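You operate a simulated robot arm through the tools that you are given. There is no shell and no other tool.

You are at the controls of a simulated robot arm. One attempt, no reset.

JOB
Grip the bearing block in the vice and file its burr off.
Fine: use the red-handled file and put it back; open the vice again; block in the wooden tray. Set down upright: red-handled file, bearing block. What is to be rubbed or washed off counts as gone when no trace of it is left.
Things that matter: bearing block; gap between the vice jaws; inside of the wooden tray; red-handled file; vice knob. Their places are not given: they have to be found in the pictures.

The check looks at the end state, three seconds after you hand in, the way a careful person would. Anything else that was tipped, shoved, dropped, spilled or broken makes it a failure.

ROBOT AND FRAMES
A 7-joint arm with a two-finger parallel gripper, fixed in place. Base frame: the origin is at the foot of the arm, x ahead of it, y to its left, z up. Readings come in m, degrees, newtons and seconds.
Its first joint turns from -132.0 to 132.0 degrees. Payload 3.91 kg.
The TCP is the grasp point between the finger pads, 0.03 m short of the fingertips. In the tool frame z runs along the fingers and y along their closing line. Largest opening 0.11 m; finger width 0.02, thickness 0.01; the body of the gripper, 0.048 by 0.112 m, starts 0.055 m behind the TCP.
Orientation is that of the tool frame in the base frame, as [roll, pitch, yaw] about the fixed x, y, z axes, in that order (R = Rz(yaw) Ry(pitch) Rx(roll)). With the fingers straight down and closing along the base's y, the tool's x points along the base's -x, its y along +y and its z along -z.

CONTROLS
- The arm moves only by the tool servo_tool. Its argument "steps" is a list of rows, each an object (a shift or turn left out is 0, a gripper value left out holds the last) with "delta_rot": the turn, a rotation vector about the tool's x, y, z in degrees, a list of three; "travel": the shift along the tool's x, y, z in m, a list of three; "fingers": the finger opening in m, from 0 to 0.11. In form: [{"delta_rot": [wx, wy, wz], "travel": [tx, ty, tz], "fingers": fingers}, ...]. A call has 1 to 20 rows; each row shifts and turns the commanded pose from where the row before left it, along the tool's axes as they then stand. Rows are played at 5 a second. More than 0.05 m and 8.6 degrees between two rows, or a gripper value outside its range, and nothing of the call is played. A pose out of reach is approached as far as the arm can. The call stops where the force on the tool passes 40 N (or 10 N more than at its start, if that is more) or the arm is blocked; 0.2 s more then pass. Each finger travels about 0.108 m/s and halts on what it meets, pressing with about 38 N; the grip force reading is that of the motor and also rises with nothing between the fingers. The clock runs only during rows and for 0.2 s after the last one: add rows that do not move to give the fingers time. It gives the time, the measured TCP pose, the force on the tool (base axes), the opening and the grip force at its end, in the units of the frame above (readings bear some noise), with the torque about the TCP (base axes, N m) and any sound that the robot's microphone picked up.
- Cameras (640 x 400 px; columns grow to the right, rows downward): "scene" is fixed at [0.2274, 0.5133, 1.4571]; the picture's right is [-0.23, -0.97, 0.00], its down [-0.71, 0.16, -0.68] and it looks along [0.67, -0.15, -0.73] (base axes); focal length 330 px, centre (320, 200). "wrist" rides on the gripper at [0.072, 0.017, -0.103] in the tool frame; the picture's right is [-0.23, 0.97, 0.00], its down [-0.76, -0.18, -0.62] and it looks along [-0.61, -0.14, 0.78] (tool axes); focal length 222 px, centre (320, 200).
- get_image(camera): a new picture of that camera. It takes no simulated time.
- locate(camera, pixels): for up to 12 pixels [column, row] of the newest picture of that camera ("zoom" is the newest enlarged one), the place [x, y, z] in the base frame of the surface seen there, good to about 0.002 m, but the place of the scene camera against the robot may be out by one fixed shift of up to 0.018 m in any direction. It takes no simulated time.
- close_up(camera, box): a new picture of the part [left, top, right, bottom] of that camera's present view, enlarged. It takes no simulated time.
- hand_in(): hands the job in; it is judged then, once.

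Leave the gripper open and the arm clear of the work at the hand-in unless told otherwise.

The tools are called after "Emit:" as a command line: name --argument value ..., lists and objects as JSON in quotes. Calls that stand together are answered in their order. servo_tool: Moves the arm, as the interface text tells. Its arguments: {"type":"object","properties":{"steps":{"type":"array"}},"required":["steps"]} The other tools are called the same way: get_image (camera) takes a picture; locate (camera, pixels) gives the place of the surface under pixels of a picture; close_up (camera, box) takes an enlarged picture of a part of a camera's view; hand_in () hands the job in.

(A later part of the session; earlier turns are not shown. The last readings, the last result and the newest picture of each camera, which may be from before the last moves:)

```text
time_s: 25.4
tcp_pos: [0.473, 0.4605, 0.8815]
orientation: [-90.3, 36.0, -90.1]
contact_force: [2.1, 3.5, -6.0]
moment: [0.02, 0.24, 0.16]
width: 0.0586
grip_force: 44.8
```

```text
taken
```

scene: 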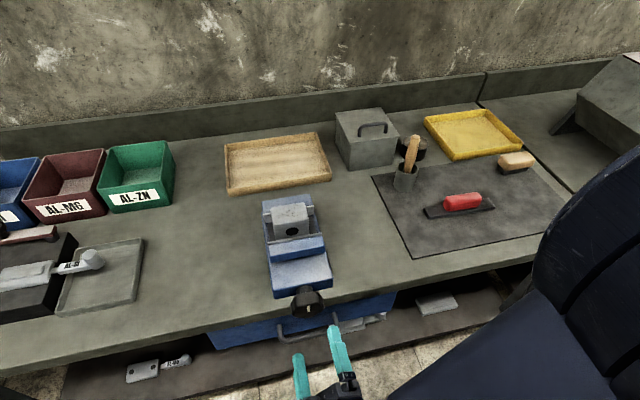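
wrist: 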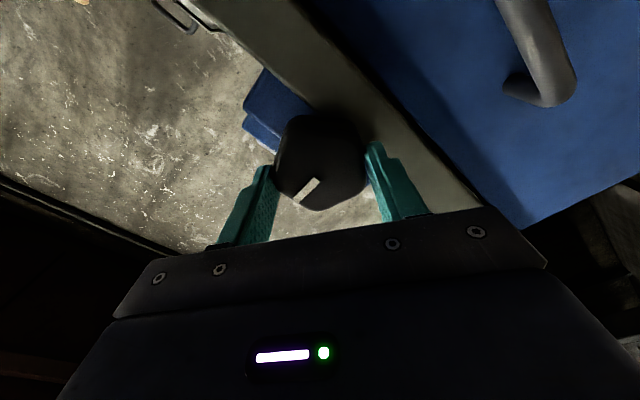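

The knob is gripped at width 0.0586, with a small side force (~7 N) along tool +y. I ease 1 mm that way and turn clockwise (+tool z) by 20° to feel the torque.

Emit:
servo_tool --steps '[{"travel": [0, 0.001, 0]}, {"delta_rot": [0, 0, 5]}, {"delta_rot": [0, 0, 5]}, {"delta_rot": [0, 0, 5]}, {"delta_rot": [0, 0, 5]}, {}]'

Emit:
get_image --camera "wrist"

Emit:
close_up --camera "scene" --box '[240, 190, 380, 370]'

```text
time_s: 26.5
tcp_pos: [0.4711, 0.461, 0.881]
orientation: [-89.8, 53.2, -90.0]
contact_force: [-11.8, -9.4, 8.0]
moment: [-0.06, -0.49, -0.36]
width: 0.0587
grip_force: 44.9
stopped in row 5: the force on the tool passed its limit at 41 N (the readings are from after the stop); the commanded pose is now the measured one
```

```text
taken
```

wrist: 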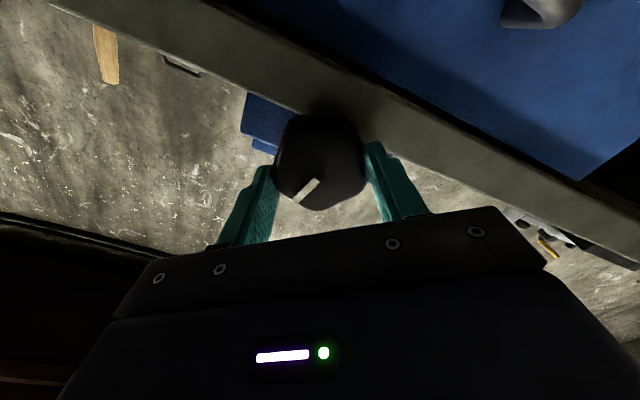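

```text
2.22 times, centred on (310, 280) of scene
```

zoom: 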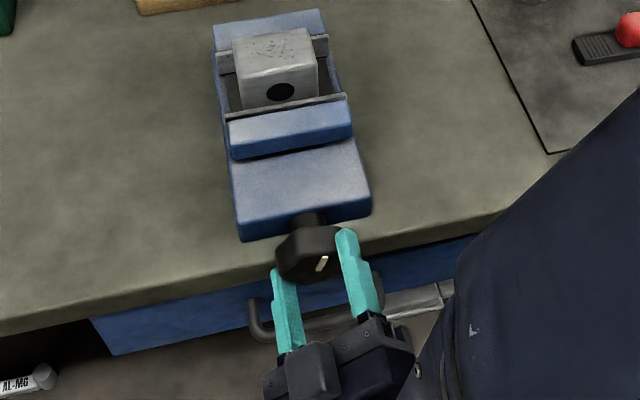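

The knob turned with the gripper by ~17° (the marker moved clockwise). The side force comes from a small offset, 12 N along −tool y and −12 N in x. I ease the pose to null it and read again.

Emit:
servo_tool --steps '[{"travel": [0, -0.0006, -0.0006]}, {}]'

Emit:
locate --camera "scene" --pixels '[[298, 247], [290, 241], [291, 232], [292, 217]]'

```text
time_s: 27.1
tcp_pos: [0.4726, 0.4615, 0.8817]
orientation: [-90.1, 53.2, -90.2]
contact_force: [-10.0, -13.8, -1.8]
moment: [-0.03, -0.45, -0.27]
width: 0.0585
grip_force: 45.0
```

```text
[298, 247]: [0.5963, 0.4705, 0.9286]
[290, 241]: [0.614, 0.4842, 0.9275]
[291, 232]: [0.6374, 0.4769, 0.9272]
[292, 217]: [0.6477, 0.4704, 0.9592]
```

Residual force is (−10, −14, −2) N. I yield along it in small steps to learn the stiffness.

Emit:
servo_tool --steps '[{"travel": [0.0006, -0.0005, -0.0008]}, {}]'

```text
time_s: 27.7
tcp_pos: [0.4729, 0.4623, 0.8808]
orientation: [-89.8, 53.1, -90.1]
contact_force: [2.3, -4.2, 12.8]
moment: [-0.02, 0.22, -0.49]
width: 0.0586
grip_force: 44.7
```

Stiffness is ~15 N/mm. I null the upward 13 N and turn 12° more.

Emit:
servo_tool --steps '[{"travel": [-0.0006, -0.0005, 0]}, {"delta_rot": [0, 0, 4]}, {"delta_rot": [0, 0, 4]}, {"delta_rot": [0, 0, 4]}, {}]'

Emit:
get_image --camera "wrist"

```text
time_s: 28.9
tcp_pos: [0.4719, 0.4605, 0.881]
orientation: [-90.1, 65.2, -90.2]
contact_force: [25.1, 10.9, -5.1]
moment: [0.04, 0.46, 0.17]
width: 0.0587
grip_force: 44.6
```

```text
taken
```

wrist: 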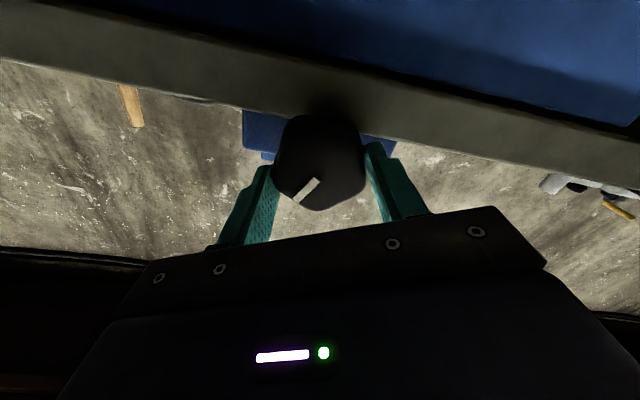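

Turning goes on freely, but the force in x rises to +25 N. The knob seems to travel forward as it turns. I check the knob face and jaw positions by locating them.

Emit:
locate --camera "wrist" --pixels '[[330, 160], [320, 180], [305, 195], [310, 150], [340, 190]]'

Emit:
get_image --camera "scene"

Emit:
close_up --camera "scene" --box '[250, 190, 350, 325]'

Emit:
locate --camera "scene" --pixels '[[298, 247], [290, 241], [291, 232], [292, 217], [306, 312]]'

```text
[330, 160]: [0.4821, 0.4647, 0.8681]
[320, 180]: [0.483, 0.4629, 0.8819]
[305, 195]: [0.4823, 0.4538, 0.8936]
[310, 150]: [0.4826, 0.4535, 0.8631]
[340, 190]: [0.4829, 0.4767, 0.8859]
```

```text
taken
```

scene: 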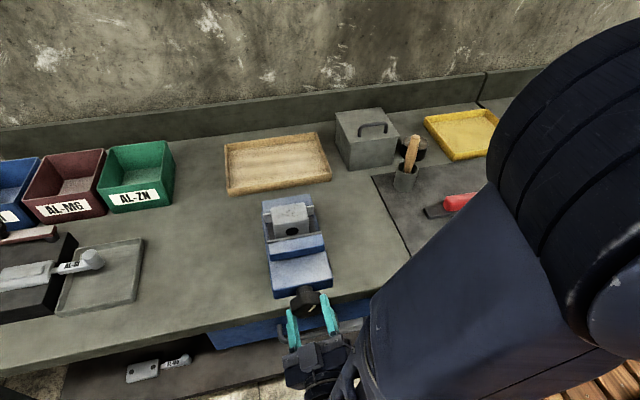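

```text
2.96 times, centred on (300, 258) of scene
```

zoom: 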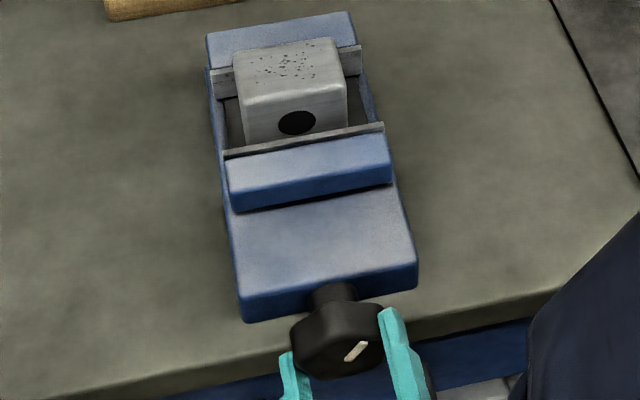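

```text
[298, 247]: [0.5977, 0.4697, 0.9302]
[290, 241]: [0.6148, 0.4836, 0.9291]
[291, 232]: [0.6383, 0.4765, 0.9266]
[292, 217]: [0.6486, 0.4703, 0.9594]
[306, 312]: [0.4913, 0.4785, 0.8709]
```

The front jaw has moved back a few millimetres, and the knob itself seems to stay at x≈0.482. So clockwise closes. I hold still for a moment to see whether the force settles.

Emit:
servo_tool --steps '[{}, {}, {}]'

```text
time_s: 29.7
tcp_pos: [0.4715, 0.4608, 0.8817]
orientation: [-90.1, 65.2, -90.1]
contact_force: [26.8, 14.2, -6.7]
moment: [0.01, 0.2, 0.28]
width: 0.0587
grip_force: 45.0
```

The force is static. I yield along it (1.5 mm forward, 1 mm along tool y), read, then continue turning.

Emit:
servo_tool --steps '[{"travel": [0, 0.001, 0.0015]}, {}]'

Emit:
servo_tool --steps '[{"delta_rot": [0, 0, 4]}, {"delta_rot": [0, 0, 4]}, {}]'

```text
time_s: 30.3
tcp_pos: [0.4725, 0.4615, 0.8823]
orientation: [-89.9, 65.1, -90.2]
contact_force: [6.3, 3.5, 3.6]
moment: [-0.02, 0.22, -0.1]
width: 0.0584
grip_force: 44.7
```

```text
time_s: 31.1
tcp_pos: [0.4732, 0.4599, 0.8827]
orientation: [-89.8, 73.3, -89.8]
contact_force: [-10.2, 1.1, 13.6]
moment: [-0.01, -0.12, 0.14]
width: 0.0586
grip_force: 44.8
```

Forces stay modest. I correct and continue turning in small chunks.

Emit:
servo_tool --steps '[{"travel": [-0.0008, -0.0002, -0.0006]}, {"delta_rot": [0, 0, 4]}, {"delta_rot": [0, 0, 4]}, {"delta_rot": [0, 0, 4]}, {}]'

```text
time_s: 32.3
tcp_pos: [0.4717, 0.4603, 0.8823]
orientation: [-89.7, 85.1, -89.7]
contact_force: [-18.0, -18.4, 2.3]
moment: [0.02, -0.07, -0.93]
width: 0.0587
grip_force: 44.8
```

Correcting for (−18, −18) N and continuing.

Emit:
servo_tool --steps '[{"travel": [0.0001, -0.001, -0.001], "delta_rot": [0.3, 0, 0]}, {"delta_rot": [0, 0, 4]}, {"delta_rot": [0, 0, 4]}, {"delta_rot": [0, 0, 4]}, {}]'

```text
time_s: 33.3
tcp_pos: [0.4674, 0.4605, 0.8778]
orientation: [87.0, 84.4, 87.0]
contact_force: [9.0, -4.5, -8.0]
moment: [0.07, 0.52, 0.03]
width: 0.0581
grip_force: 23.0
stopped in row 5: the force on the tool passed its limit at 80 N (the readings are from after the stop); the commanded pose is now the measured one
```

The call stopped at 80 N. I look at the knob and vice before going on.

Emit:
get_image --camera "wrist"

Emit:
get_image --camera "scene"

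Emit:
close_up --camera "scene" --box '[250, 190, 350, 325]'

Emit:
servo_tool --steps '[{}]'

```text
taken
```

wrist: 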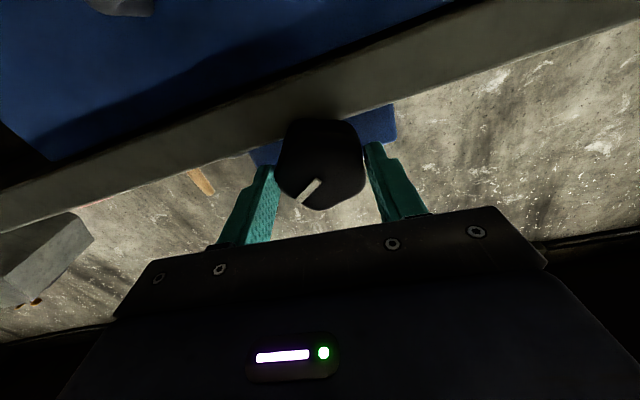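

```text
taken
```

scene: 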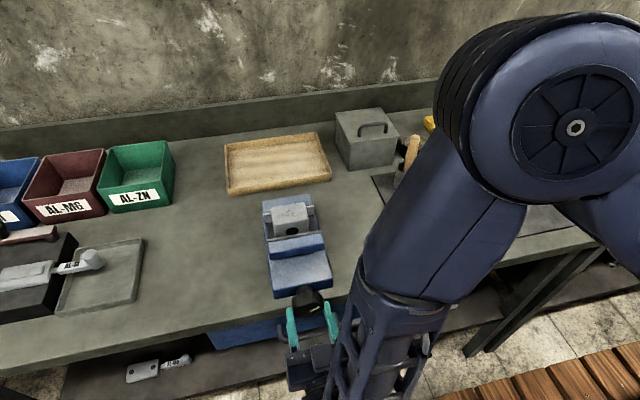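

```text
2.96 times, centred on (300, 258) of scene
```

zoom: 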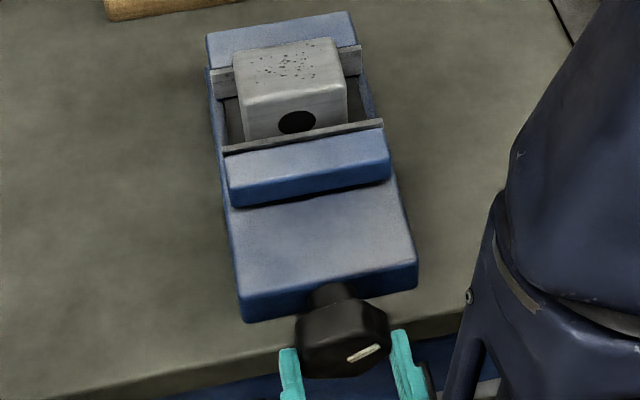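

```text
time_s: 33.7
tcp_pos: [0.4676, 0.4606, 0.878]
orientation: [86.9, 84.4, 87.0]
contact_force: [11.0, -6.2, -12.8]
moment: [0.04, 0.04, -0.52]
width: 0.058
grip_force: 45.1
```

The knob turned about 60° and the jaw moved several millimetres. At the end the arm's elbow swung to another posture, which caused the bump. I release the knob, back straight off, and re-grip turned back.

Emit:
servo_tool --steps '[{"fingers": 0.075}, {"fingers": 0.095}, {}]'

Emit:
servo_tool --steps '[{"travel": [0, 0, -0.02]}, {"travel": [0, 0, -0.03]}, {"travel": [0, 0, -0.02]}, {}]'

Emit:
get_image --camera "wrist"

Emit:
get_image --camera "scene"

```text
time_s: 34.5
tcp_pos: [0.4656, 0.4617, 0.8793]
orientation: [86.5, 84.4, 86.6]
contact_force: [-0.1, -0.2, 0.2]
moment: [0.01, 0.0, -0.06]
width: 0.0951
grip_force: 0.0
```

```text
time_s: 35.5
tcp_pos: [0.3986, 0.4638, 0.8779]
orientation: [88.0, 84.6, 88.2]
contact_force: [-0.1, -0.5, 0.5]
moment: [-0.01, -0.02, -0.01]
width: 0.0948
grip_force: 0.0
```

```text
taken
```

wrist: 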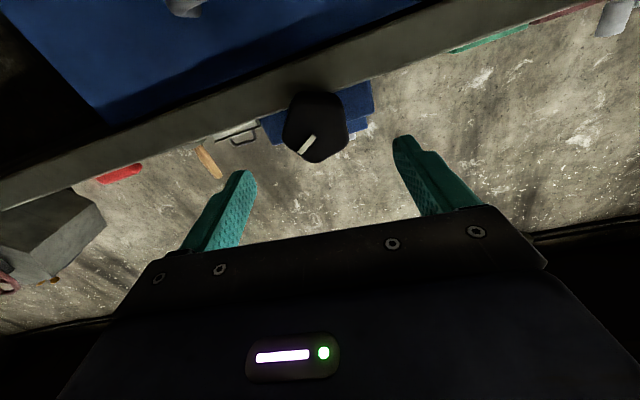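

```text
taken
```

scene: 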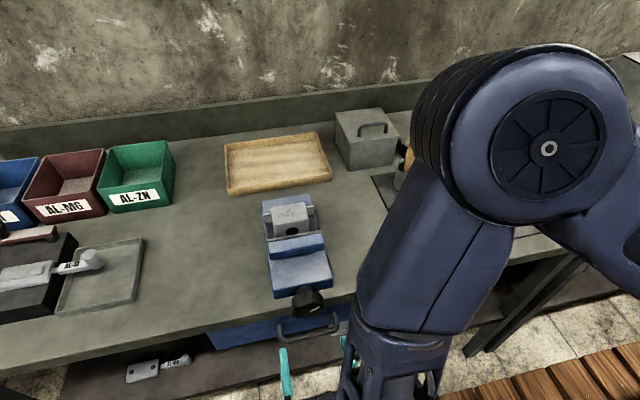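

I'm clear of the knob. Still in free air, I turn back by 72° to the next flat–lobe alignment and correct the height.

Emit:
servo_tool --steps '[{"delta_rot": [0, 0, -8]}, {"delta_rot": [0, 0, -8]}, {"delta_rot": [0, 0, -8]}, {"delta_rot": [0, 0, -8]}, {"delta_rot": [0, 0, -8]}, {"delta_rot": [0, 0, -8]}, {"delta_rot": [0, 0, -8]}, {"delta_rot": [0, 0, -8]}, {"delta_rot": [0, 0, -8]}, {}, {}]'

Emit:
get_image --camera "wrist"

Emit:
get_image --camera "scene"

```text
time_s: 37.9
tcp_pos: [0.3969, 0.4608, 0.8781]
orientation: [-89.5, 23.6, -89.8]
contact_force: [0.4, -0.7, -0.8]
moment: [0.03, 0.02, 0.01]
width: 0.0952
grip_force: 0.1
```

```text
taken
```

wrist: 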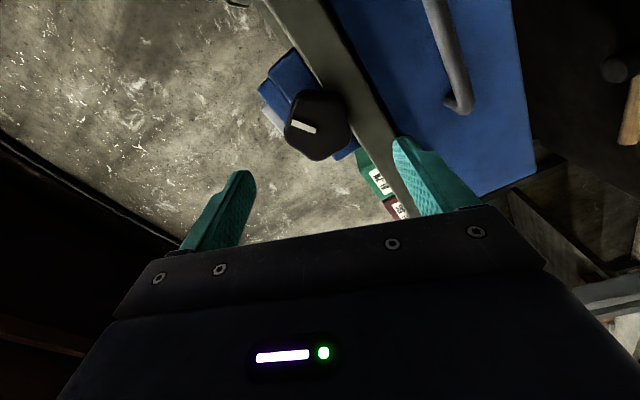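

```text
taken
```

scene: 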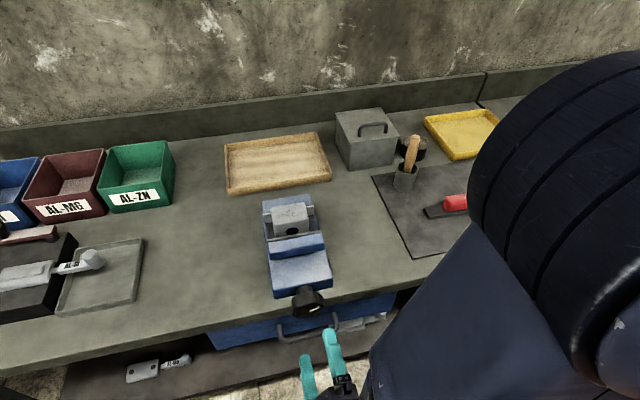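

I'm at α≈−66° again. I verify the knob centre from this view before going in.

Emit:
close_up --camera "wrist" --box '[260, 70, 380, 180]'

Emit:
locate --camera "wrist" --pixels '[[316, 131], [293, 123], [286, 130], [350, 125], [318, 157], [318, 93], [320, 125]]'

```text
3.64 times, centred on (320, 125) of wrist
```

zoom: 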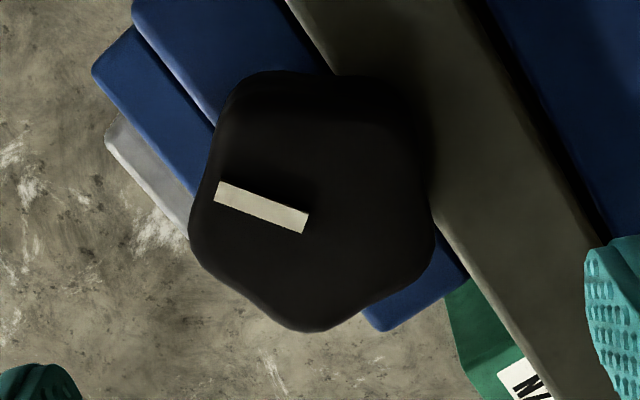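

```text
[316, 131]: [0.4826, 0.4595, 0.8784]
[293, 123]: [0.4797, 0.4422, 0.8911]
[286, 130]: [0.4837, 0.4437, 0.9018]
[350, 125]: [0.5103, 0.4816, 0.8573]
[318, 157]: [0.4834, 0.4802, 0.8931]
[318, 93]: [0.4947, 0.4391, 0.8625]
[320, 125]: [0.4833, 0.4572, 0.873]
```

The centre is at about (0.460, 0.880). I go in and grip again.

Emit:
servo_tool --steps '[{"travel": [-0.0008, -0.0018, 0.03]}, {"travel": [0, 0, 0.025]}, {"travel": [0, 0, 0.015]}, {"travel": [0, 0, 0.005]}, {"fingers": 0.07}, {"fingers": 0.05}, {"fingers": 0.035}, {}]'

Emit:
get_image --camera "wrist"

```text
time_s: 39.7
tcp_pos: [0.474, 0.4589, 0.8787]
orientation: [-89.6, 23.7, -89.8]
contact_force: [2.6, -3.4, 10.7]
moment: [-0.01, -0.37, -0.09]
width: 0.0586
grip_force: 44.6
```

```text
taken
```

wrist: 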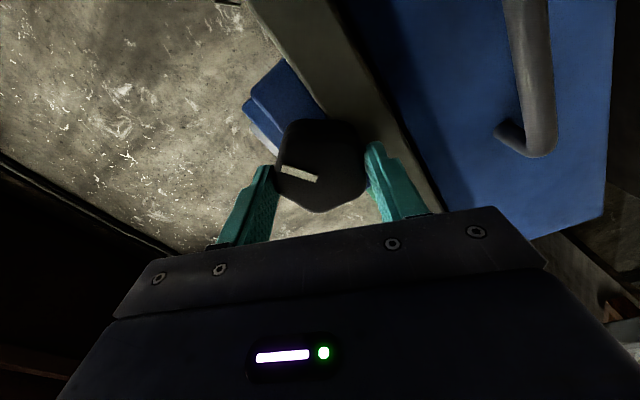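

Gripped with ~11 N along −tool y. I ease 0.7 mm and turn 16°.

Emit:
servo_tool --steps '[{"travel": [0, -0.0007, 0.0001]}, {"delta_rot": [0, 0, 4]}, {"delta_rot": [0, 0, 4]}, {"delta_rot": [0, 0, 4]}, {"delta_rot": [0, 0, 4]}, {}]'

```text
time_s: 41.1
tcp_pos: [0.4732, 0.4602, 0.881]
orientation: [-89.7, 39.6, -89.7]
contact_force: [-6.8, -23.7, -27.8]
moment: [0.01, 0.94, -1.02]
width: 0.0589
grip_force: 44.9
```

Force is now ~36 N along +tool x. I yield 1.6 mm that way and read.

Emit:
servo_tool --steps '[{"travel": [0.0008, 0.0002, -0.0002]}, {"travel": [0.0008, 0.0001, -0.0002]}, {}]'

```text
time_s: 41.9
tcp_pos: [0.4731, 0.4598, 0.8806]
orientation: [-89.6, 39.7, -89.8]
contact_force: [10.7, -7.1, -29.1]
moment: [0.04, 1.01, -0.25]
width: 0.0587
grip_force: 44.9
```

Emit:
servo_tool --steps '[{"travel": [0.0012, 0.001, 0.0006]}, {}]'

```text
time_s: 42.5
tcp_pos: [0.4728, 0.4595, 0.8803]
orientation: [-89.4, 39.8, -89.6]
contact_force: [15.0, 5.9, -0.2]
moment: [0.02, 0.38, -0.02]
width: 0.0587
grip_force: 44.5
```

Forces are small again. I continue turning 12° with a slight forward correction.

Emit:
servo_tool --steps '[{"travel": [0, 0.0002, 0.0008]}, {"delta_rot": [0, 0, 4]}, {"delta_rot": [0, 0, 4]}, {"delta_rot": [0, 0, 4]}, {}]'

```text
time_s: 43.3
tcp_pos: [0.4722, 0.4612, 0.8789]
orientation: [-89.1, 46.7, -89.4]
contact_force: [-9.8, -4.6, 6.9]
moment: [0.01, -0.21, -0.23]
width: 0.0587
grip_force: 44.9
stopped in row 3: the force on the tool passed its limit at 42 N (the readings are from after the stop); the commanded pose is now the measured one
```

The hard grip makes the stiff arm fight tiny offsets. Because the knob is five-lobed, I'll try caging it loosely (fingers at 0.0602) so the pads drive it by shape with little side force.

Emit:
servo_tool --steps '[{"fingers": 0.0602}, {}, {}]'

Emit:
servo_tool --steps '[{"delta_rot": [0, 0, 5]}, {"delta_rot": [0, 0, 5]}, {"delta_rot": [0, 0, 5]}, {}]'

Emit:
get_image --camera "wrist"

```text
time_s: 44.1
tcp_pos: [0.4735, 0.4608, 0.8799]
orientation: [-89.3, 46.6, -89.2]
contact_force: [0.3, -0.6, 0.5]
moment: [0.01, -0.01, -0.02]
width: 0.0603
grip_force: 0.0
```

```text
time_s: 45.1
tcp_pos: [0.4732, 0.4602, 0.8792]
orientation: [-88.8, 61.7, -88.8]
contact_force: [0.0, 0.8, 0.7]
moment: [-0.03, 0.02, 0.04]
width: 0.0603
grip_force: 0.1
```

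```text
taken
```

wrist: 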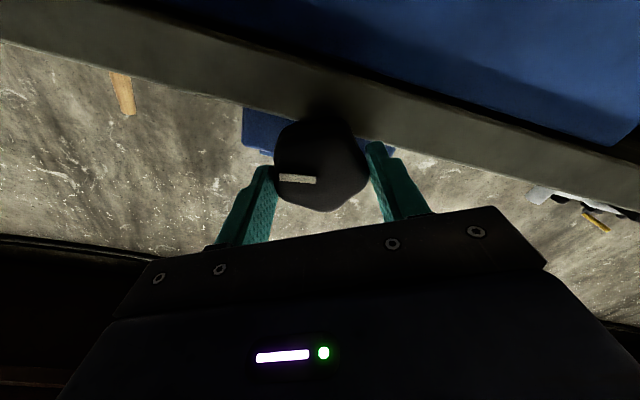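

Forces are nil. The marker lags about 10° relative to the gripper. I turn 10° more to see whether the pads now drive the lobes.

Emit:
servo_tool --steps '[{"delta_rot": [0, 0, 5]}, {"delta_rot": [0, 0, 5]}, {}]'

Emit:
get_image --camera "wrist"

```text
time_s: 45.9
tcp_pos: [0.4724, 0.4594, 0.8783]
orientation: [-88.3, 71.7, -88.2]
contact_force: [-0.3, 1.1, 0.4]
moment: [0.02, 0.03, 0.01]
width: 0.0599
grip_force: 0.2
```

```text
taken
```

wrist: 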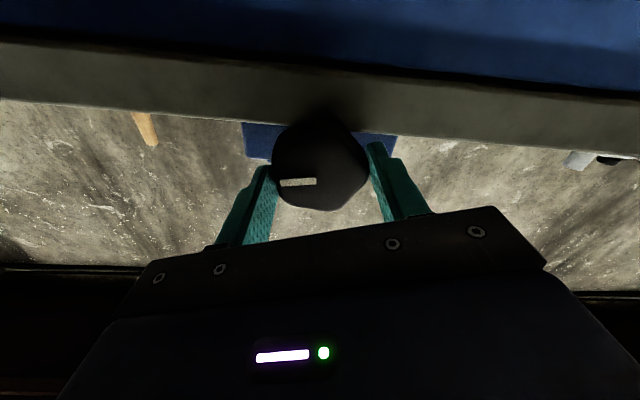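

The loose cage slips (the marker stayed roughly put). I'll try a gentle grip: closing only just onto the knob, to see how the grip force scales with the commanded opening.

Emit:
servo_tool --steps '[{"fingers": 0.0585}, {}, {}]'

Emit:
get_image --camera "wrist"

```text
time_s: 46.7
tcp_pos: [0.4721, 0.4597, 0.8802]
orientation: [-88.1, 71.5, -88.2]
contact_force: [-0.7, -2.4, -0.7]
moment: [-0.03, 0.03, -0.1]
width: 0.0592
grip_force: 0.9
```

```text
taken
```

wrist: 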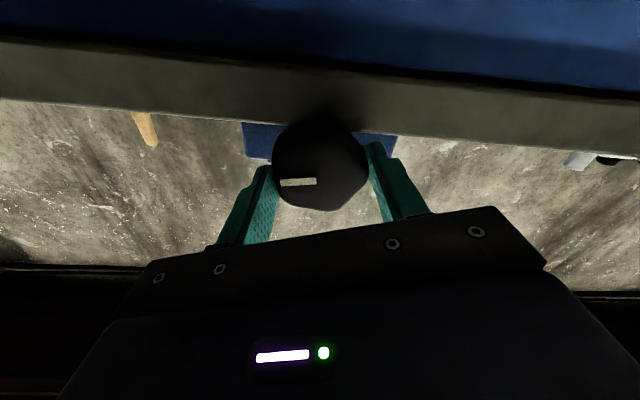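

The grip force scales with the command (about 2 N per mm). I grip at 0.050 (≈15 N) and turn 12°.

Emit:
servo_tool --steps '[{"fingers": 0.05}, {}, {"delta_rot": [0, 0, 4]}, {"delta_rot": [0, 0, 4]}, {"delta_rot": [0, 0, 4]}, {}]'

Emit:
get_image --camera "wrist"

```text
time_s: 48.1
tcp_pos: [0.4708, 0.4601, 0.8796]
orientation: [-85.3, 83.5, -85.3]
contact_force: [-4.2, -9.4, -9.4]
moment: [0.02, 0.15, -0.49]
width: 0.0582
grip_force: 45.0
```

```text
taken
```

wrist: 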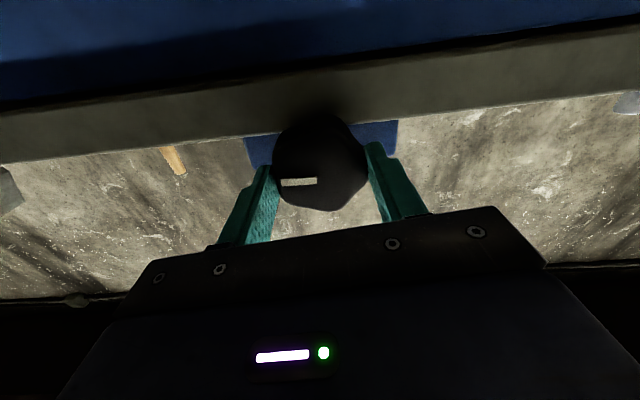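

The knob turned with the gripper here. I check the jaw position in the scene view.

Emit:
close_up --camera "scene" --box '[250, 190, 350, 325]'

Emit:
get_image --camera "scene"

```text
2.96 times, centred on (300, 258) of scene
```

zoom: 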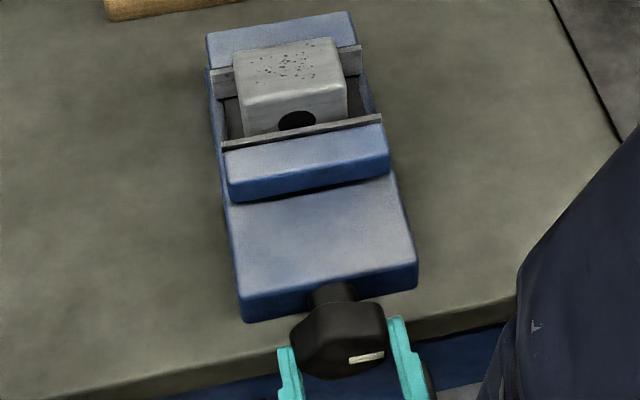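

```text
taken
```

scene: 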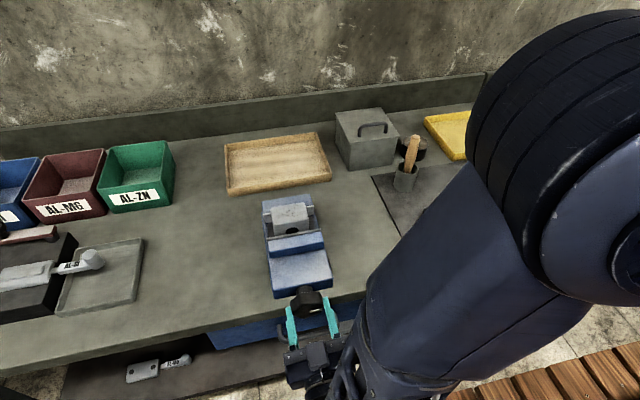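

I locate the front jaw plate edge and the block's front face to measure the remaining gap.

Emit:
close_up --camera "scene" --box '[265, 195, 325, 255]'

Emit:
locate --camera "zoom" --pixels '[[180, 318], [440, 265], [310, 290], [310, 330], [300, 240], [250, 215], [380, 235], [210, 90], [430, 80], [300, 130]]'

```text
6.67 times, centred on (295, 225) of scene
```

zoom: 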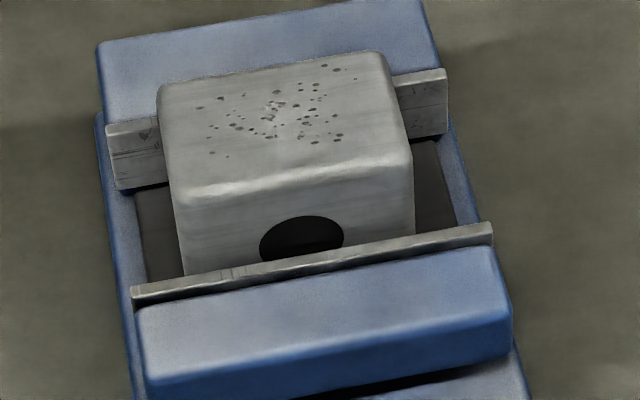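

```text
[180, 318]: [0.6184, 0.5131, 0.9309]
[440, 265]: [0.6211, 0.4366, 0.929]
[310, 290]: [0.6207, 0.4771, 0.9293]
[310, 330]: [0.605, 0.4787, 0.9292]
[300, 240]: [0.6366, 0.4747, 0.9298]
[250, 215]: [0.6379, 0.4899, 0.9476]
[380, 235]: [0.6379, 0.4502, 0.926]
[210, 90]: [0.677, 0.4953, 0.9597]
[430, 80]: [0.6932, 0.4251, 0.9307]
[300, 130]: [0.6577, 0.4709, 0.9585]
```

Total clearance left is about 18 mm (the jaw has moved ~9 mm for ~97°). I need bigger sweeps. I release, back off, and test how far the wrist can turn negative in free air.

Emit:
servo_tool --steps '[{"fingers": 0.075}, {"fingers": 0.095}, {"travel": [0, 0, -0.02]}, {"travel": [0, 0, -0.03]}, {"travel": [0, 0, -0.02]}, {}]'

Emit:
servo_tool --steps '[{"delta_rot": [0, 0, -8]}, {"delta_rot": [0, 0, -8]}, {"delta_rot": [0, 0, -8]}, {"delta_rot": [0, 0, -8]}, {"delta_rot": [0, 0, -8]}, {"delta_rot": [0, 0, -8]}, {"delta_rot": [0, 0, -8]}, {"delta_rot": [0, 0, -8]}, {"delta_rot": [0, 0, -8]}, {"delta_rot": [0, 0, -8]}, {"delta_rot": [0, 0, -8]}, {"delta_rot": [0, 0, -8]}, {"delta_rot": [0, 0, -8]}, {}, {}]'

Emit:
get_image --camera "wrist"

Emit:
get_image --camera "scene"

```text
time_s: 49.5
tcp_pos: [0.403, 0.4611, 0.8767]
orientation: [-84.6, 83.6, -84.6]
contact_force: [0.2, -0.7, -0.7]
moment: [0.02, -0.04, 0.0]
width: 0.0949
grip_force: 0.1
```

```text
time_s: 52.7
tcp_pos: [0.4026, 0.4598, 0.8784]
orientation: [-89.4, -20.5, -90.2]
contact_force: [0.1, 0.8, 0.3]
moment: [-0.02, 0.02, 0.01]
width: 0.0949
grip_force: 0.1
```

```text
taken
```

wrist: 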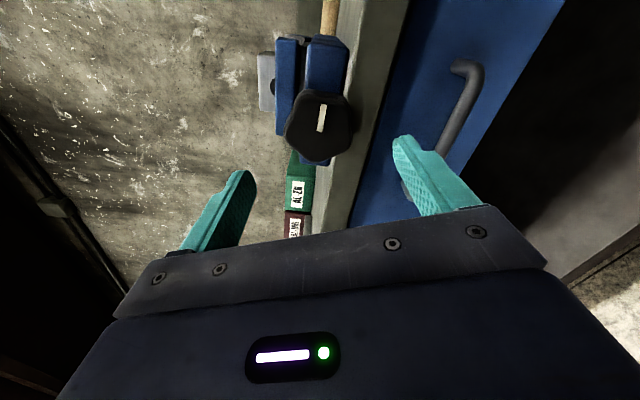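

```text
taken
```

scene: 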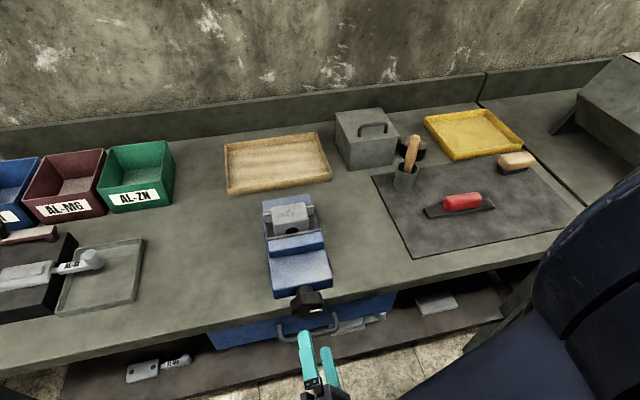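

It tracks well at α≈−110°. I try 36° further, still in free air.

Emit:
servo_tool --steps '[{"delta_rot": [0, 0, -8]}, {"delta_rot": [0, 0, -8]}, {"delta_rot": [0, 0, -8]}, {"delta_rot": [0, 0, -8]}, {"delta_rot": [0, 0, -4]}, {}, {}]'

Emit:
get_image --camera "wrist"

Emit:
get_image --camera "scene"

```text
time_s: 54.3
tcp_pos: [0.4024, 0.4607, 0.8789]
orientation: [-88.9, -56.4, -90.7]
contact_force: [0.1, 0.0, 0.9]
moment: [-0.01, -0.01, 0.0]
width: 0.095
grip_force: 0.1
```

```text
taken
```

wrist: 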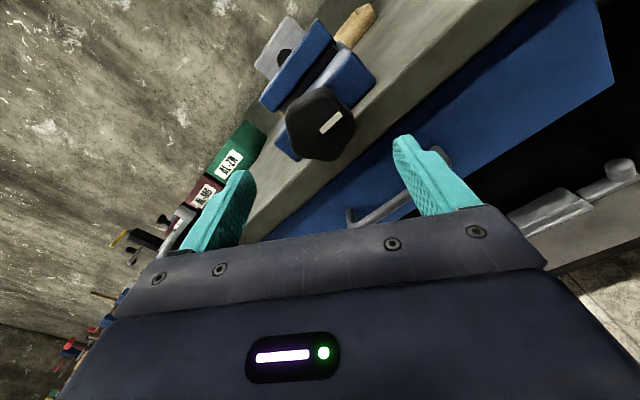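

```text
taken
```

scene: 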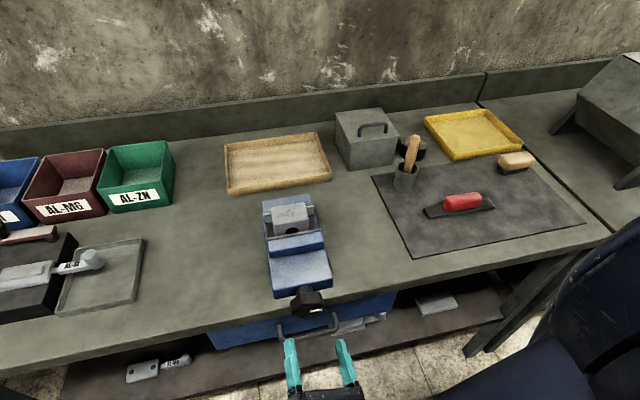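

Still fine. I go 28° further so one grip can sweep about 160°.

Emit:
servo_tool --steps '[{"delta_rot": [0, 0, -8]}, {"delta_rot": [0, 0, -8]}, {"delta_rot": [0, 0, -8]}, {"delta_rot": [0, 0, -6]}, {}, {}]'

Emit:
get_image --camera "wrist"

Emit:
get_image --camera "scene"

```text
time_s: 55.7
tcp_pos: [0.4031, 0.4597, 0.8793]
orientation: [-80.8, -86.3, -99.1]
contact_force: [0.4, -0.5, 0.2]
moment: [0.02, 0.02, 0.01]
width: 0.0951
grip_force: 0.1
```

```text
taken
```

wrist: 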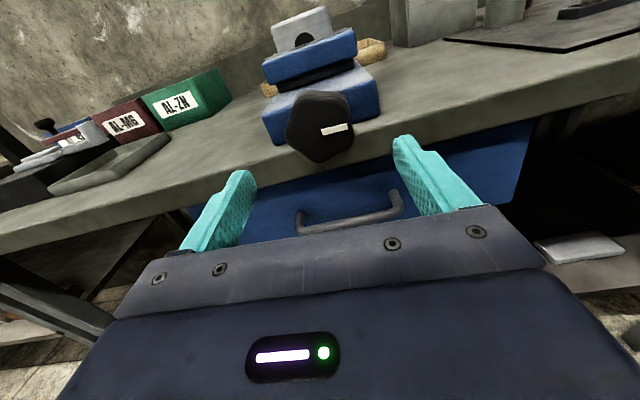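

```text
taken
```

scene: 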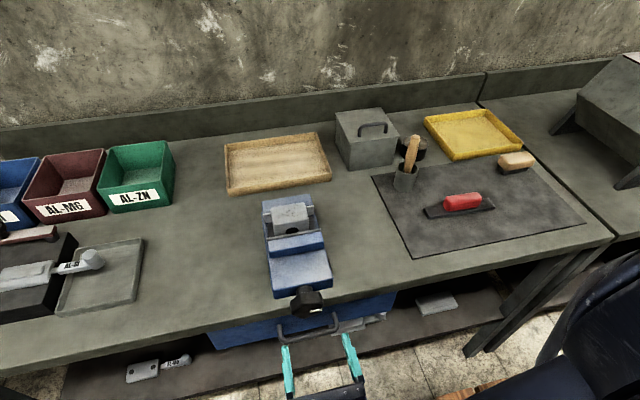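

The wrist camera is now upright and sees the knob (318,127) with the marker pointing right (about 95° turned). I locate the knob's outline here.

Emit:
close_up --camera "wrist" --box '[260, 0, 400, 170]'

Emit:
locate --camera "wrist" --pixels '[[322, 131], [290, 130], [351, 124], [318, 96], [323, 158], [345, 127], [300, 150], [345, 148], [298, 100], [342, 95]]'

```text
2.35 times, centred on (330, 85) of wrist
```

zoom: 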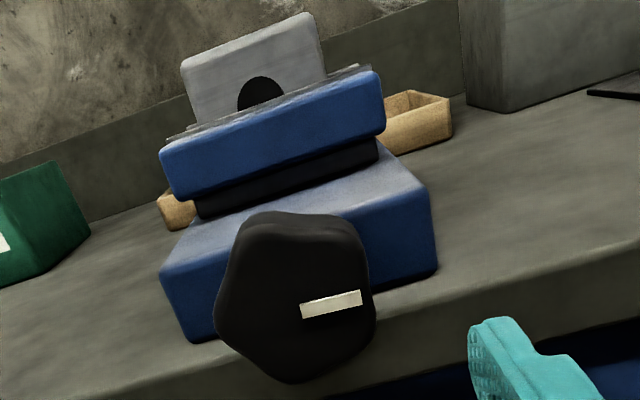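

```text
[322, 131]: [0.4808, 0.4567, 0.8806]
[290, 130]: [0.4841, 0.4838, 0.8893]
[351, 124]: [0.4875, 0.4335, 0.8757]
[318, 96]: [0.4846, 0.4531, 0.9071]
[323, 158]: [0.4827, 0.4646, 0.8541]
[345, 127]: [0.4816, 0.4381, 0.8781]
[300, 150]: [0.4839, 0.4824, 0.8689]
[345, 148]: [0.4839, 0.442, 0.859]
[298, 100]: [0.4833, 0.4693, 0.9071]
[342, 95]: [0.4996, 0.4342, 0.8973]
```

The knob centre is at ≈(0.460, 0.8805). I go forward and close gently (command 0.057).

Emit:
servo_tool --steps '[{"travel": [0.001, 0, 0.03]}, {"travel": [0, 0, 0.02]}, {"travel": [0, 0, 0.014]}, {"travel": [0, 0, 0.005]}, {"fingers": 0.07}, {"fingers": 0.06}, {"fingers": 0.057}, {}, {}]'

Emit:
get_image --camera "wrist"

```text
time_s: 57.7
tcp_pos: [0.4731, 0.4616, 0.881]
orientation: [-80.9, -86.3, -99.0]
contact_force: [-1.4, -8.7, -0.9]
moment: [0.05, -0.07, -0.29]
width: 0.0616
grip_force: 4.7
```

```text
taken
```

wrist: 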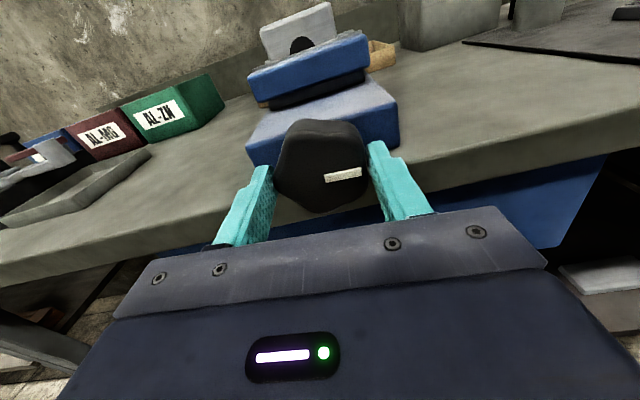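

Light grip: 4.7 N at width 0.0616. I tighten slightly (0.055), ease 0.5 mm in y, and turn 15°.

Emit:
servo_tool --steps '[{"travel": [0, 0.0006, 0], "fingers": 0.055}, {}, {"delta_rot": [0, 0, 5]}, {"delta_rot": [0, 0, 5]}, {"delta_rot": [0, 0, 5]}, {}]'

Emit:
get_image --camera "wrist"

```text
time_s: 59.1
tcp_pos: [0.4714, 0.4608, 0.8791]
orientation: [-88.2, -71.3, -91.6]
contact_force: [4.9, -3.3, -2.5]
moment: [0.06, 0.18, -0.01]
width: 0.0589
grip_force: 44.8
```

```text
taken
```

wrist: 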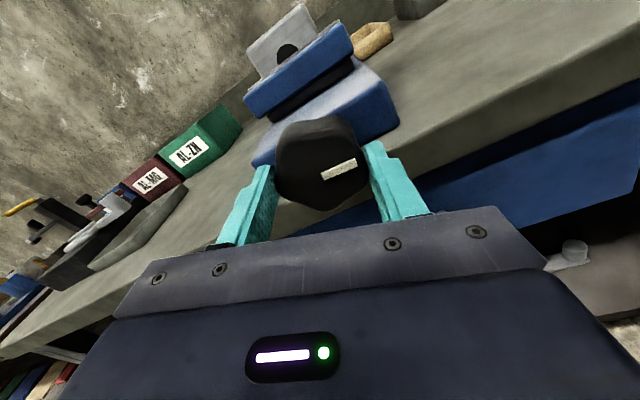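

Grip is firm (45 N) with low side forces. I continue turning 20°.

Emit:
servo_tool --steps '[{"delta_rot": [0, 0, 5]}, {"delta_rot": [0, 0, 5]}, {"delta_rot": [0, 0, 5]}, {"delta_rot": [0, 0, 5]}, {}]'

```text
time_s: 60.3
tcp_pos: [0.4717, 0.4602, 0.8795]
orientation: [-89.1, -51.3, -90.7]
contact_force: [-1.2, 3.3, -5.9]
moment: [0.01, -0.28, -0.05]
width: 0.0587
grip_force: 45.0
```

Very smooth here. I continue 35°.

Emit:
servo_tool --steps '[{"delta_rot": [0, 0, 5]}, {"delta_rot": [0, 0, 5]}, {"delta_rot": [0, 0, 5]}, {"delta_rot": [0, 0, 5]}, {"delta_rot": [0, 0, 5]}, {"delta_rot": [0, 0, 5]}, {"delta_rot": [0, 0, 5]}, {}]'

```text
time_s: 62.1
tcp_pos: [0.471, 0.4606, 0.8795]
orientation: [-89.4, -16.3, -90.0]
contact_force: [-4.9, 6.5, -16.0]
moment: [-0.01, 0.57, 0.71]
width: 0.0586
grip_force: 45.1
```

Small correction and another 30°.

Emit:
servo_tool --steps '[{"travel": [-0.0005, 0.0007, -0.0003]}, {"delta_rot": [0, 0, 5]}, {"delta_rot": [0, 0, 5]}, {"delta_rot": [0, 0, 5]}, {"delta_rot": [0, 0, 5]}, {"delta_rot": [0, 0, 5]}, {"delta_rot": [0, 0, 5]}, {}]'

Emit:
close_up --camera "scene" --box '[265, 195, 325, 255]'

```text
time_s: 63.9
tcp_pos: [0.4716, 0.4612, 0.8796]
orientation: [-89.4, 13.7, -89.8]
contact_force: [-8.7, -3.3, -4.1]
moment: [0.02, -0.1, -0.93]
width: 0.0586
grip_force: 44.8
```

```text
6.67 times, centred on (295, 225) of scene
```

zoom: 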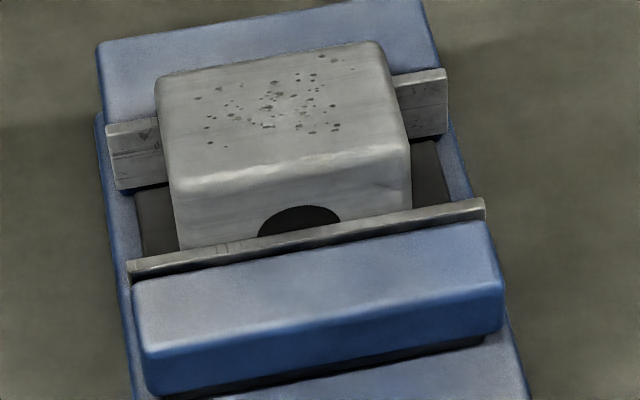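

The front jaw has reached the block and is pushing it towards the rear jaw. I continue.

Emit:
servo_tool --steps '[{"travel": [0, 0, -0.0004], "delta_rot": [0.07, 0.29, 0]}, {"delta_rot": [0, 0, 5]}, {"delta_rot": [0, 0, 5]}, {"delta_rot": [0, 0, 5]}, {"delta_rot": [0, 0, 5]}, {}]'

```text
time_s: 65.3
tcp_pos: [0.4703, 0.4609, 0.8778]
orientation: [-89.3, 33.6, -89.8]
contact_force: [-10.2, -2.3, 9.6]
moment: [-0.94, -0.22, -0.21]
width: 0.0583
grip_force: 44.9
```

The torque about x jumped to −0.94 N·m. The vice is resisting, so maybe the block is clamped. I look at the jaws.

Emit:
close_up --camera "scene" --box '[265, 195, 325, 255]'

Emit:
locate --camera "zoom" --pixels '[[310, 215], [310, 205], [290, 235], [430, 85], [250, 200], [370, 185], [300, 115], [280, 55], [140, 150]]'

Emit:
get_image --camera "wrist"

```text
6.67 times, centred on (295, 225) of scene
```

zoom: 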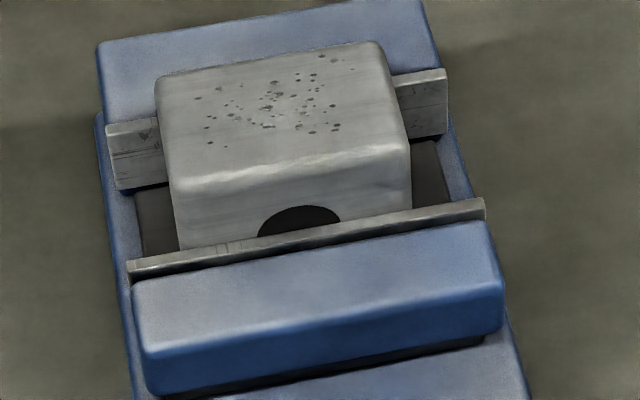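

```text
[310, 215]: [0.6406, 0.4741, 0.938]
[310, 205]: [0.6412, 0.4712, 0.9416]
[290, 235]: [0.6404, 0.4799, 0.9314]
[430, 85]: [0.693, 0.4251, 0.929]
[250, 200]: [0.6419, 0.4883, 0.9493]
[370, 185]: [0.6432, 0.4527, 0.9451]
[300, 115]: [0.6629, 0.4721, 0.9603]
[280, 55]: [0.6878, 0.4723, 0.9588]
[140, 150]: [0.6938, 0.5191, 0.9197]
```

```text
taken
```

wrist: 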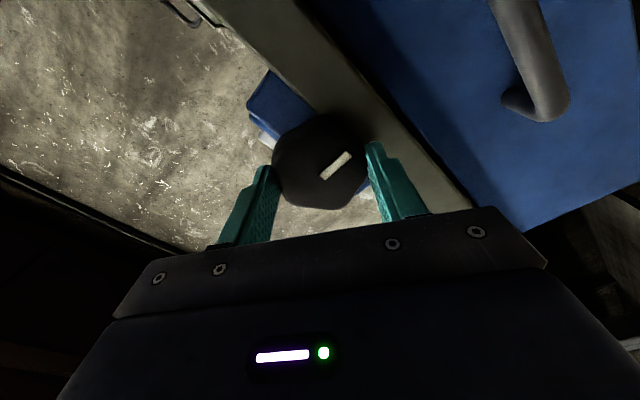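

The marker shows the knob has stopped and the pads slipped over it at ~0.94 N·m. The jaws haven't moved further, so the block is clamped tight between front jaw and rear jaw. I release and back off.

Emit:
servo_tool --steps '[{"fingers": 0.07}, {"fingers": 0.095}, {"travel": [0, 0, -0.02]}, {"travel": [0, 0, -0.03]}, {"travel": [0, 0, -0.03]}, {}]'

Emit:
get_image --camera "wrist"

Emit:
close_up --camera "scene" --box '[250, 190, 350, 325]'

```text
time_s: 66.7
tcp_pos: [0.3905, 0.4627, 0.8788]
orientation: [-89.3, 33.6, -90.0]
contact_force: [1.0, 0.3, -0.5]
moment: [0.03, 0.0, 0.0]
width: 0.0946
grip_force: 0.0
```

```text
taken
```

wrist: 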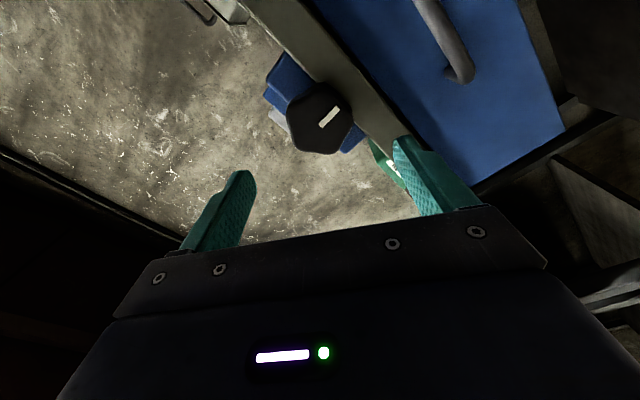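

```text
2.96 times, centred on (300, 258) of scene
```

zoom: 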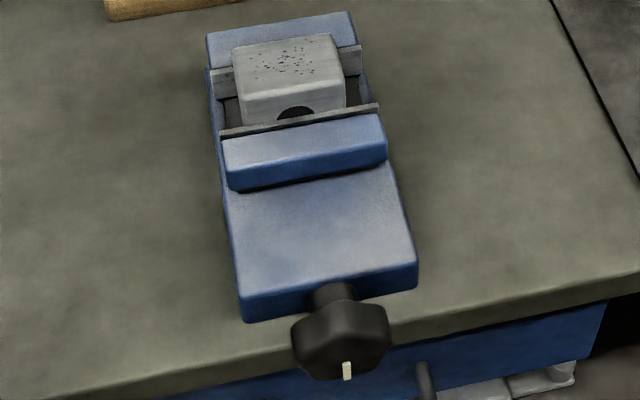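

The marker points straight down (about 180° turned) and the block sits against the front jaw. I turn to α=−90° and raise the tool.

Emit:
servo_tool --steps '[{"delta_rot": [0, 0, -6.7]}, {"delta_rot": [0, 0, -6.7]}, {"delta_rot": [0, 0, -6.7]}, {"delta_rot": [0, 0, -6.7]}, {"delta_rot": [0, 0, -6.8]}, {"travel": [0, -0.04, 0]}, {"travel": [0, -0.04, 0]}, {"travel": [0, -0.04, 0]}, {"travel": [0, -0.04, 0]}, {"travel": [0, -0.04, 0]}, {"travel": [0, -0.04, 0]}, {}]'

Emit:
get_image --camera "scene"

```text
time_s: 69.3
tcp_pos: [0.3895, 0.4582, 1.1182]
orientation: [-89.3, 0.0, -90.2]
contact_force: [-0.2, -0.7, -0.7]
moment: [0.0, 0.03, -0.01]
width: 0.095
grip_force: 0.1
```

```text
taken
```

scene: 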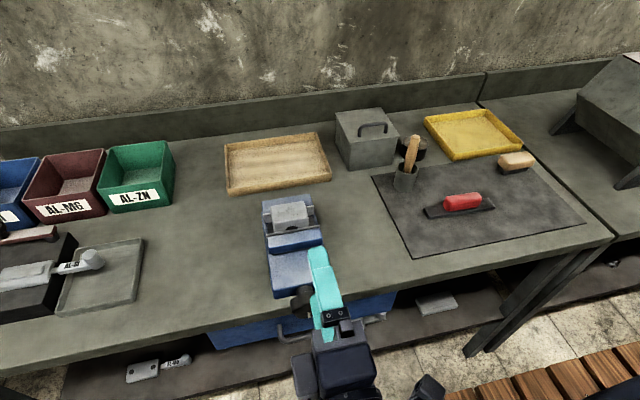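

I tilt the tool back to pointing down (turning −90.7° about tool x).

Emit:
servo_tool --steps '[{"delta_rot": [-8.25, 0, 0]}, {"delta_rot": [-8.25, 0, 0]}, {"delta_rot": [-8.25, 0, 0]}, {"delta_rot": [-8.25, 0, 0]}, {"delta_rot": [-8.25, 0, 0]}, {"delta_rot": [-8.25, 0, 0]}, {"delta_rot": [-8.25, 0, 0]}, {"delta_rot": [-8.25, 0, 0]}, {"delta_rot": [-8.25, 0, 0]}, {"delta_rot": [-8.25, 0, 0]}, {"delta_rot": [-8.2, 0, 0]}, {}]'

Emit:
get_image --camera "scene"

```text
time_s: 71.9
tcp_pos: [0.3868, 0.4621, 1.1174]
orientation: [179.8, 0.0, -90.3]
contact_force: [-0.4, 0.1, -0.4]
moment: [0.02, -0.01, 0.04]
width: 0.0949
grip_force: 0.2
```

```text
taken
```

scene: 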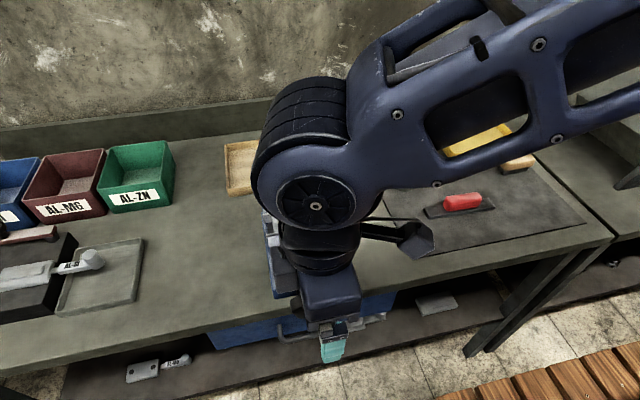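

The tool is down with yaw −90°. I move to a place where the wrist camera can inspect the clamped block from the side.

Emit:
servo_tool --steps '[{"travel": [0.0188, -0.0397, 0.0078]}, {"travel": [0.0188, -0.0397, 0.0078]}, {"travel": [0.0188, -0.0397, 0.0078]}, {"travel": [0.0188, -0.0397, 0.0078]}, {"travel": [0.0188, -0.0397, 0.0078]}, {"travel": [0.0188, -0.0397, 0.0078]}, {}]'

Emit:
get_image --camera "wrist"

```text
time_s: 73.5
tcp_pos: [0.6285, 0.345, 1.072]
orientation: [179.9, 0.1, -90.2]
contact_force: [-0.5, -0.6, 0.4]
moment: [0.0, 0.0, 0.0]
width: 0.095
grip_force: 0.0
```

```text
taken
```

wrist: 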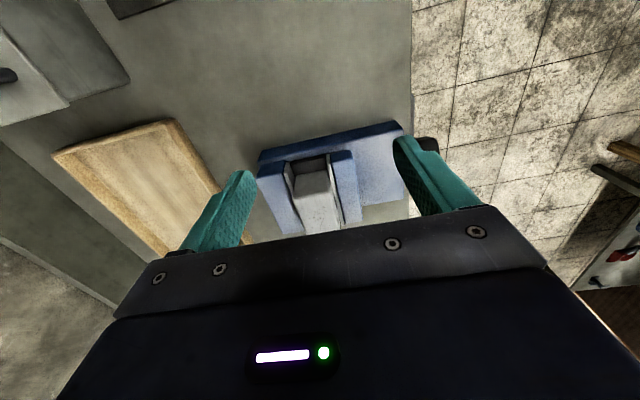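

Emit:
close_up --camera "wrist" --box '[250, 130, 380, 245]'

Emit:
locate --camera "zoom" --pixels '[[310, 280], [230, 270], [380, 250], [160, 180], [410, 160], [300, 160], [250, 190], [350, 180], [190, 300], [420, 280], [300, 220], [320, 340]]'

```text
3.48 times, centred on (315, 188) of wrist
```

zoom: 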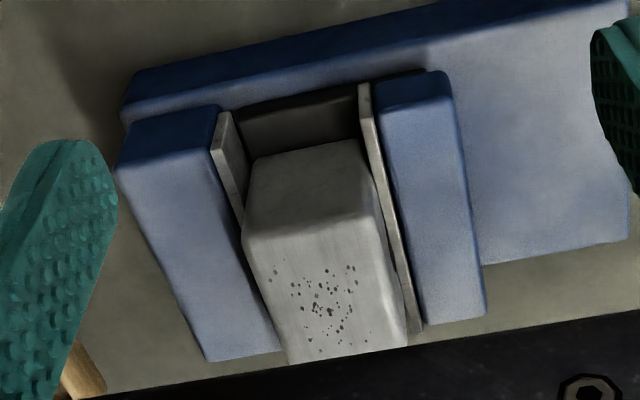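

```text
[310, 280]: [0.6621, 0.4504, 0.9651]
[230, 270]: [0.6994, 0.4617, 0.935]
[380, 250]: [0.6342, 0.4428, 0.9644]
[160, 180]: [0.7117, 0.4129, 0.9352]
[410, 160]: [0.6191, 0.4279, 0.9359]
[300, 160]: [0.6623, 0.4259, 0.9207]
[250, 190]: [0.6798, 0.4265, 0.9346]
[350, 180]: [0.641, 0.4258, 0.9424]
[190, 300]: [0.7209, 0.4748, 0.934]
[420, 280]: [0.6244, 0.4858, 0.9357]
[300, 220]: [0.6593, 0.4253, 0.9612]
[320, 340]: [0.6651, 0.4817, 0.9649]
```

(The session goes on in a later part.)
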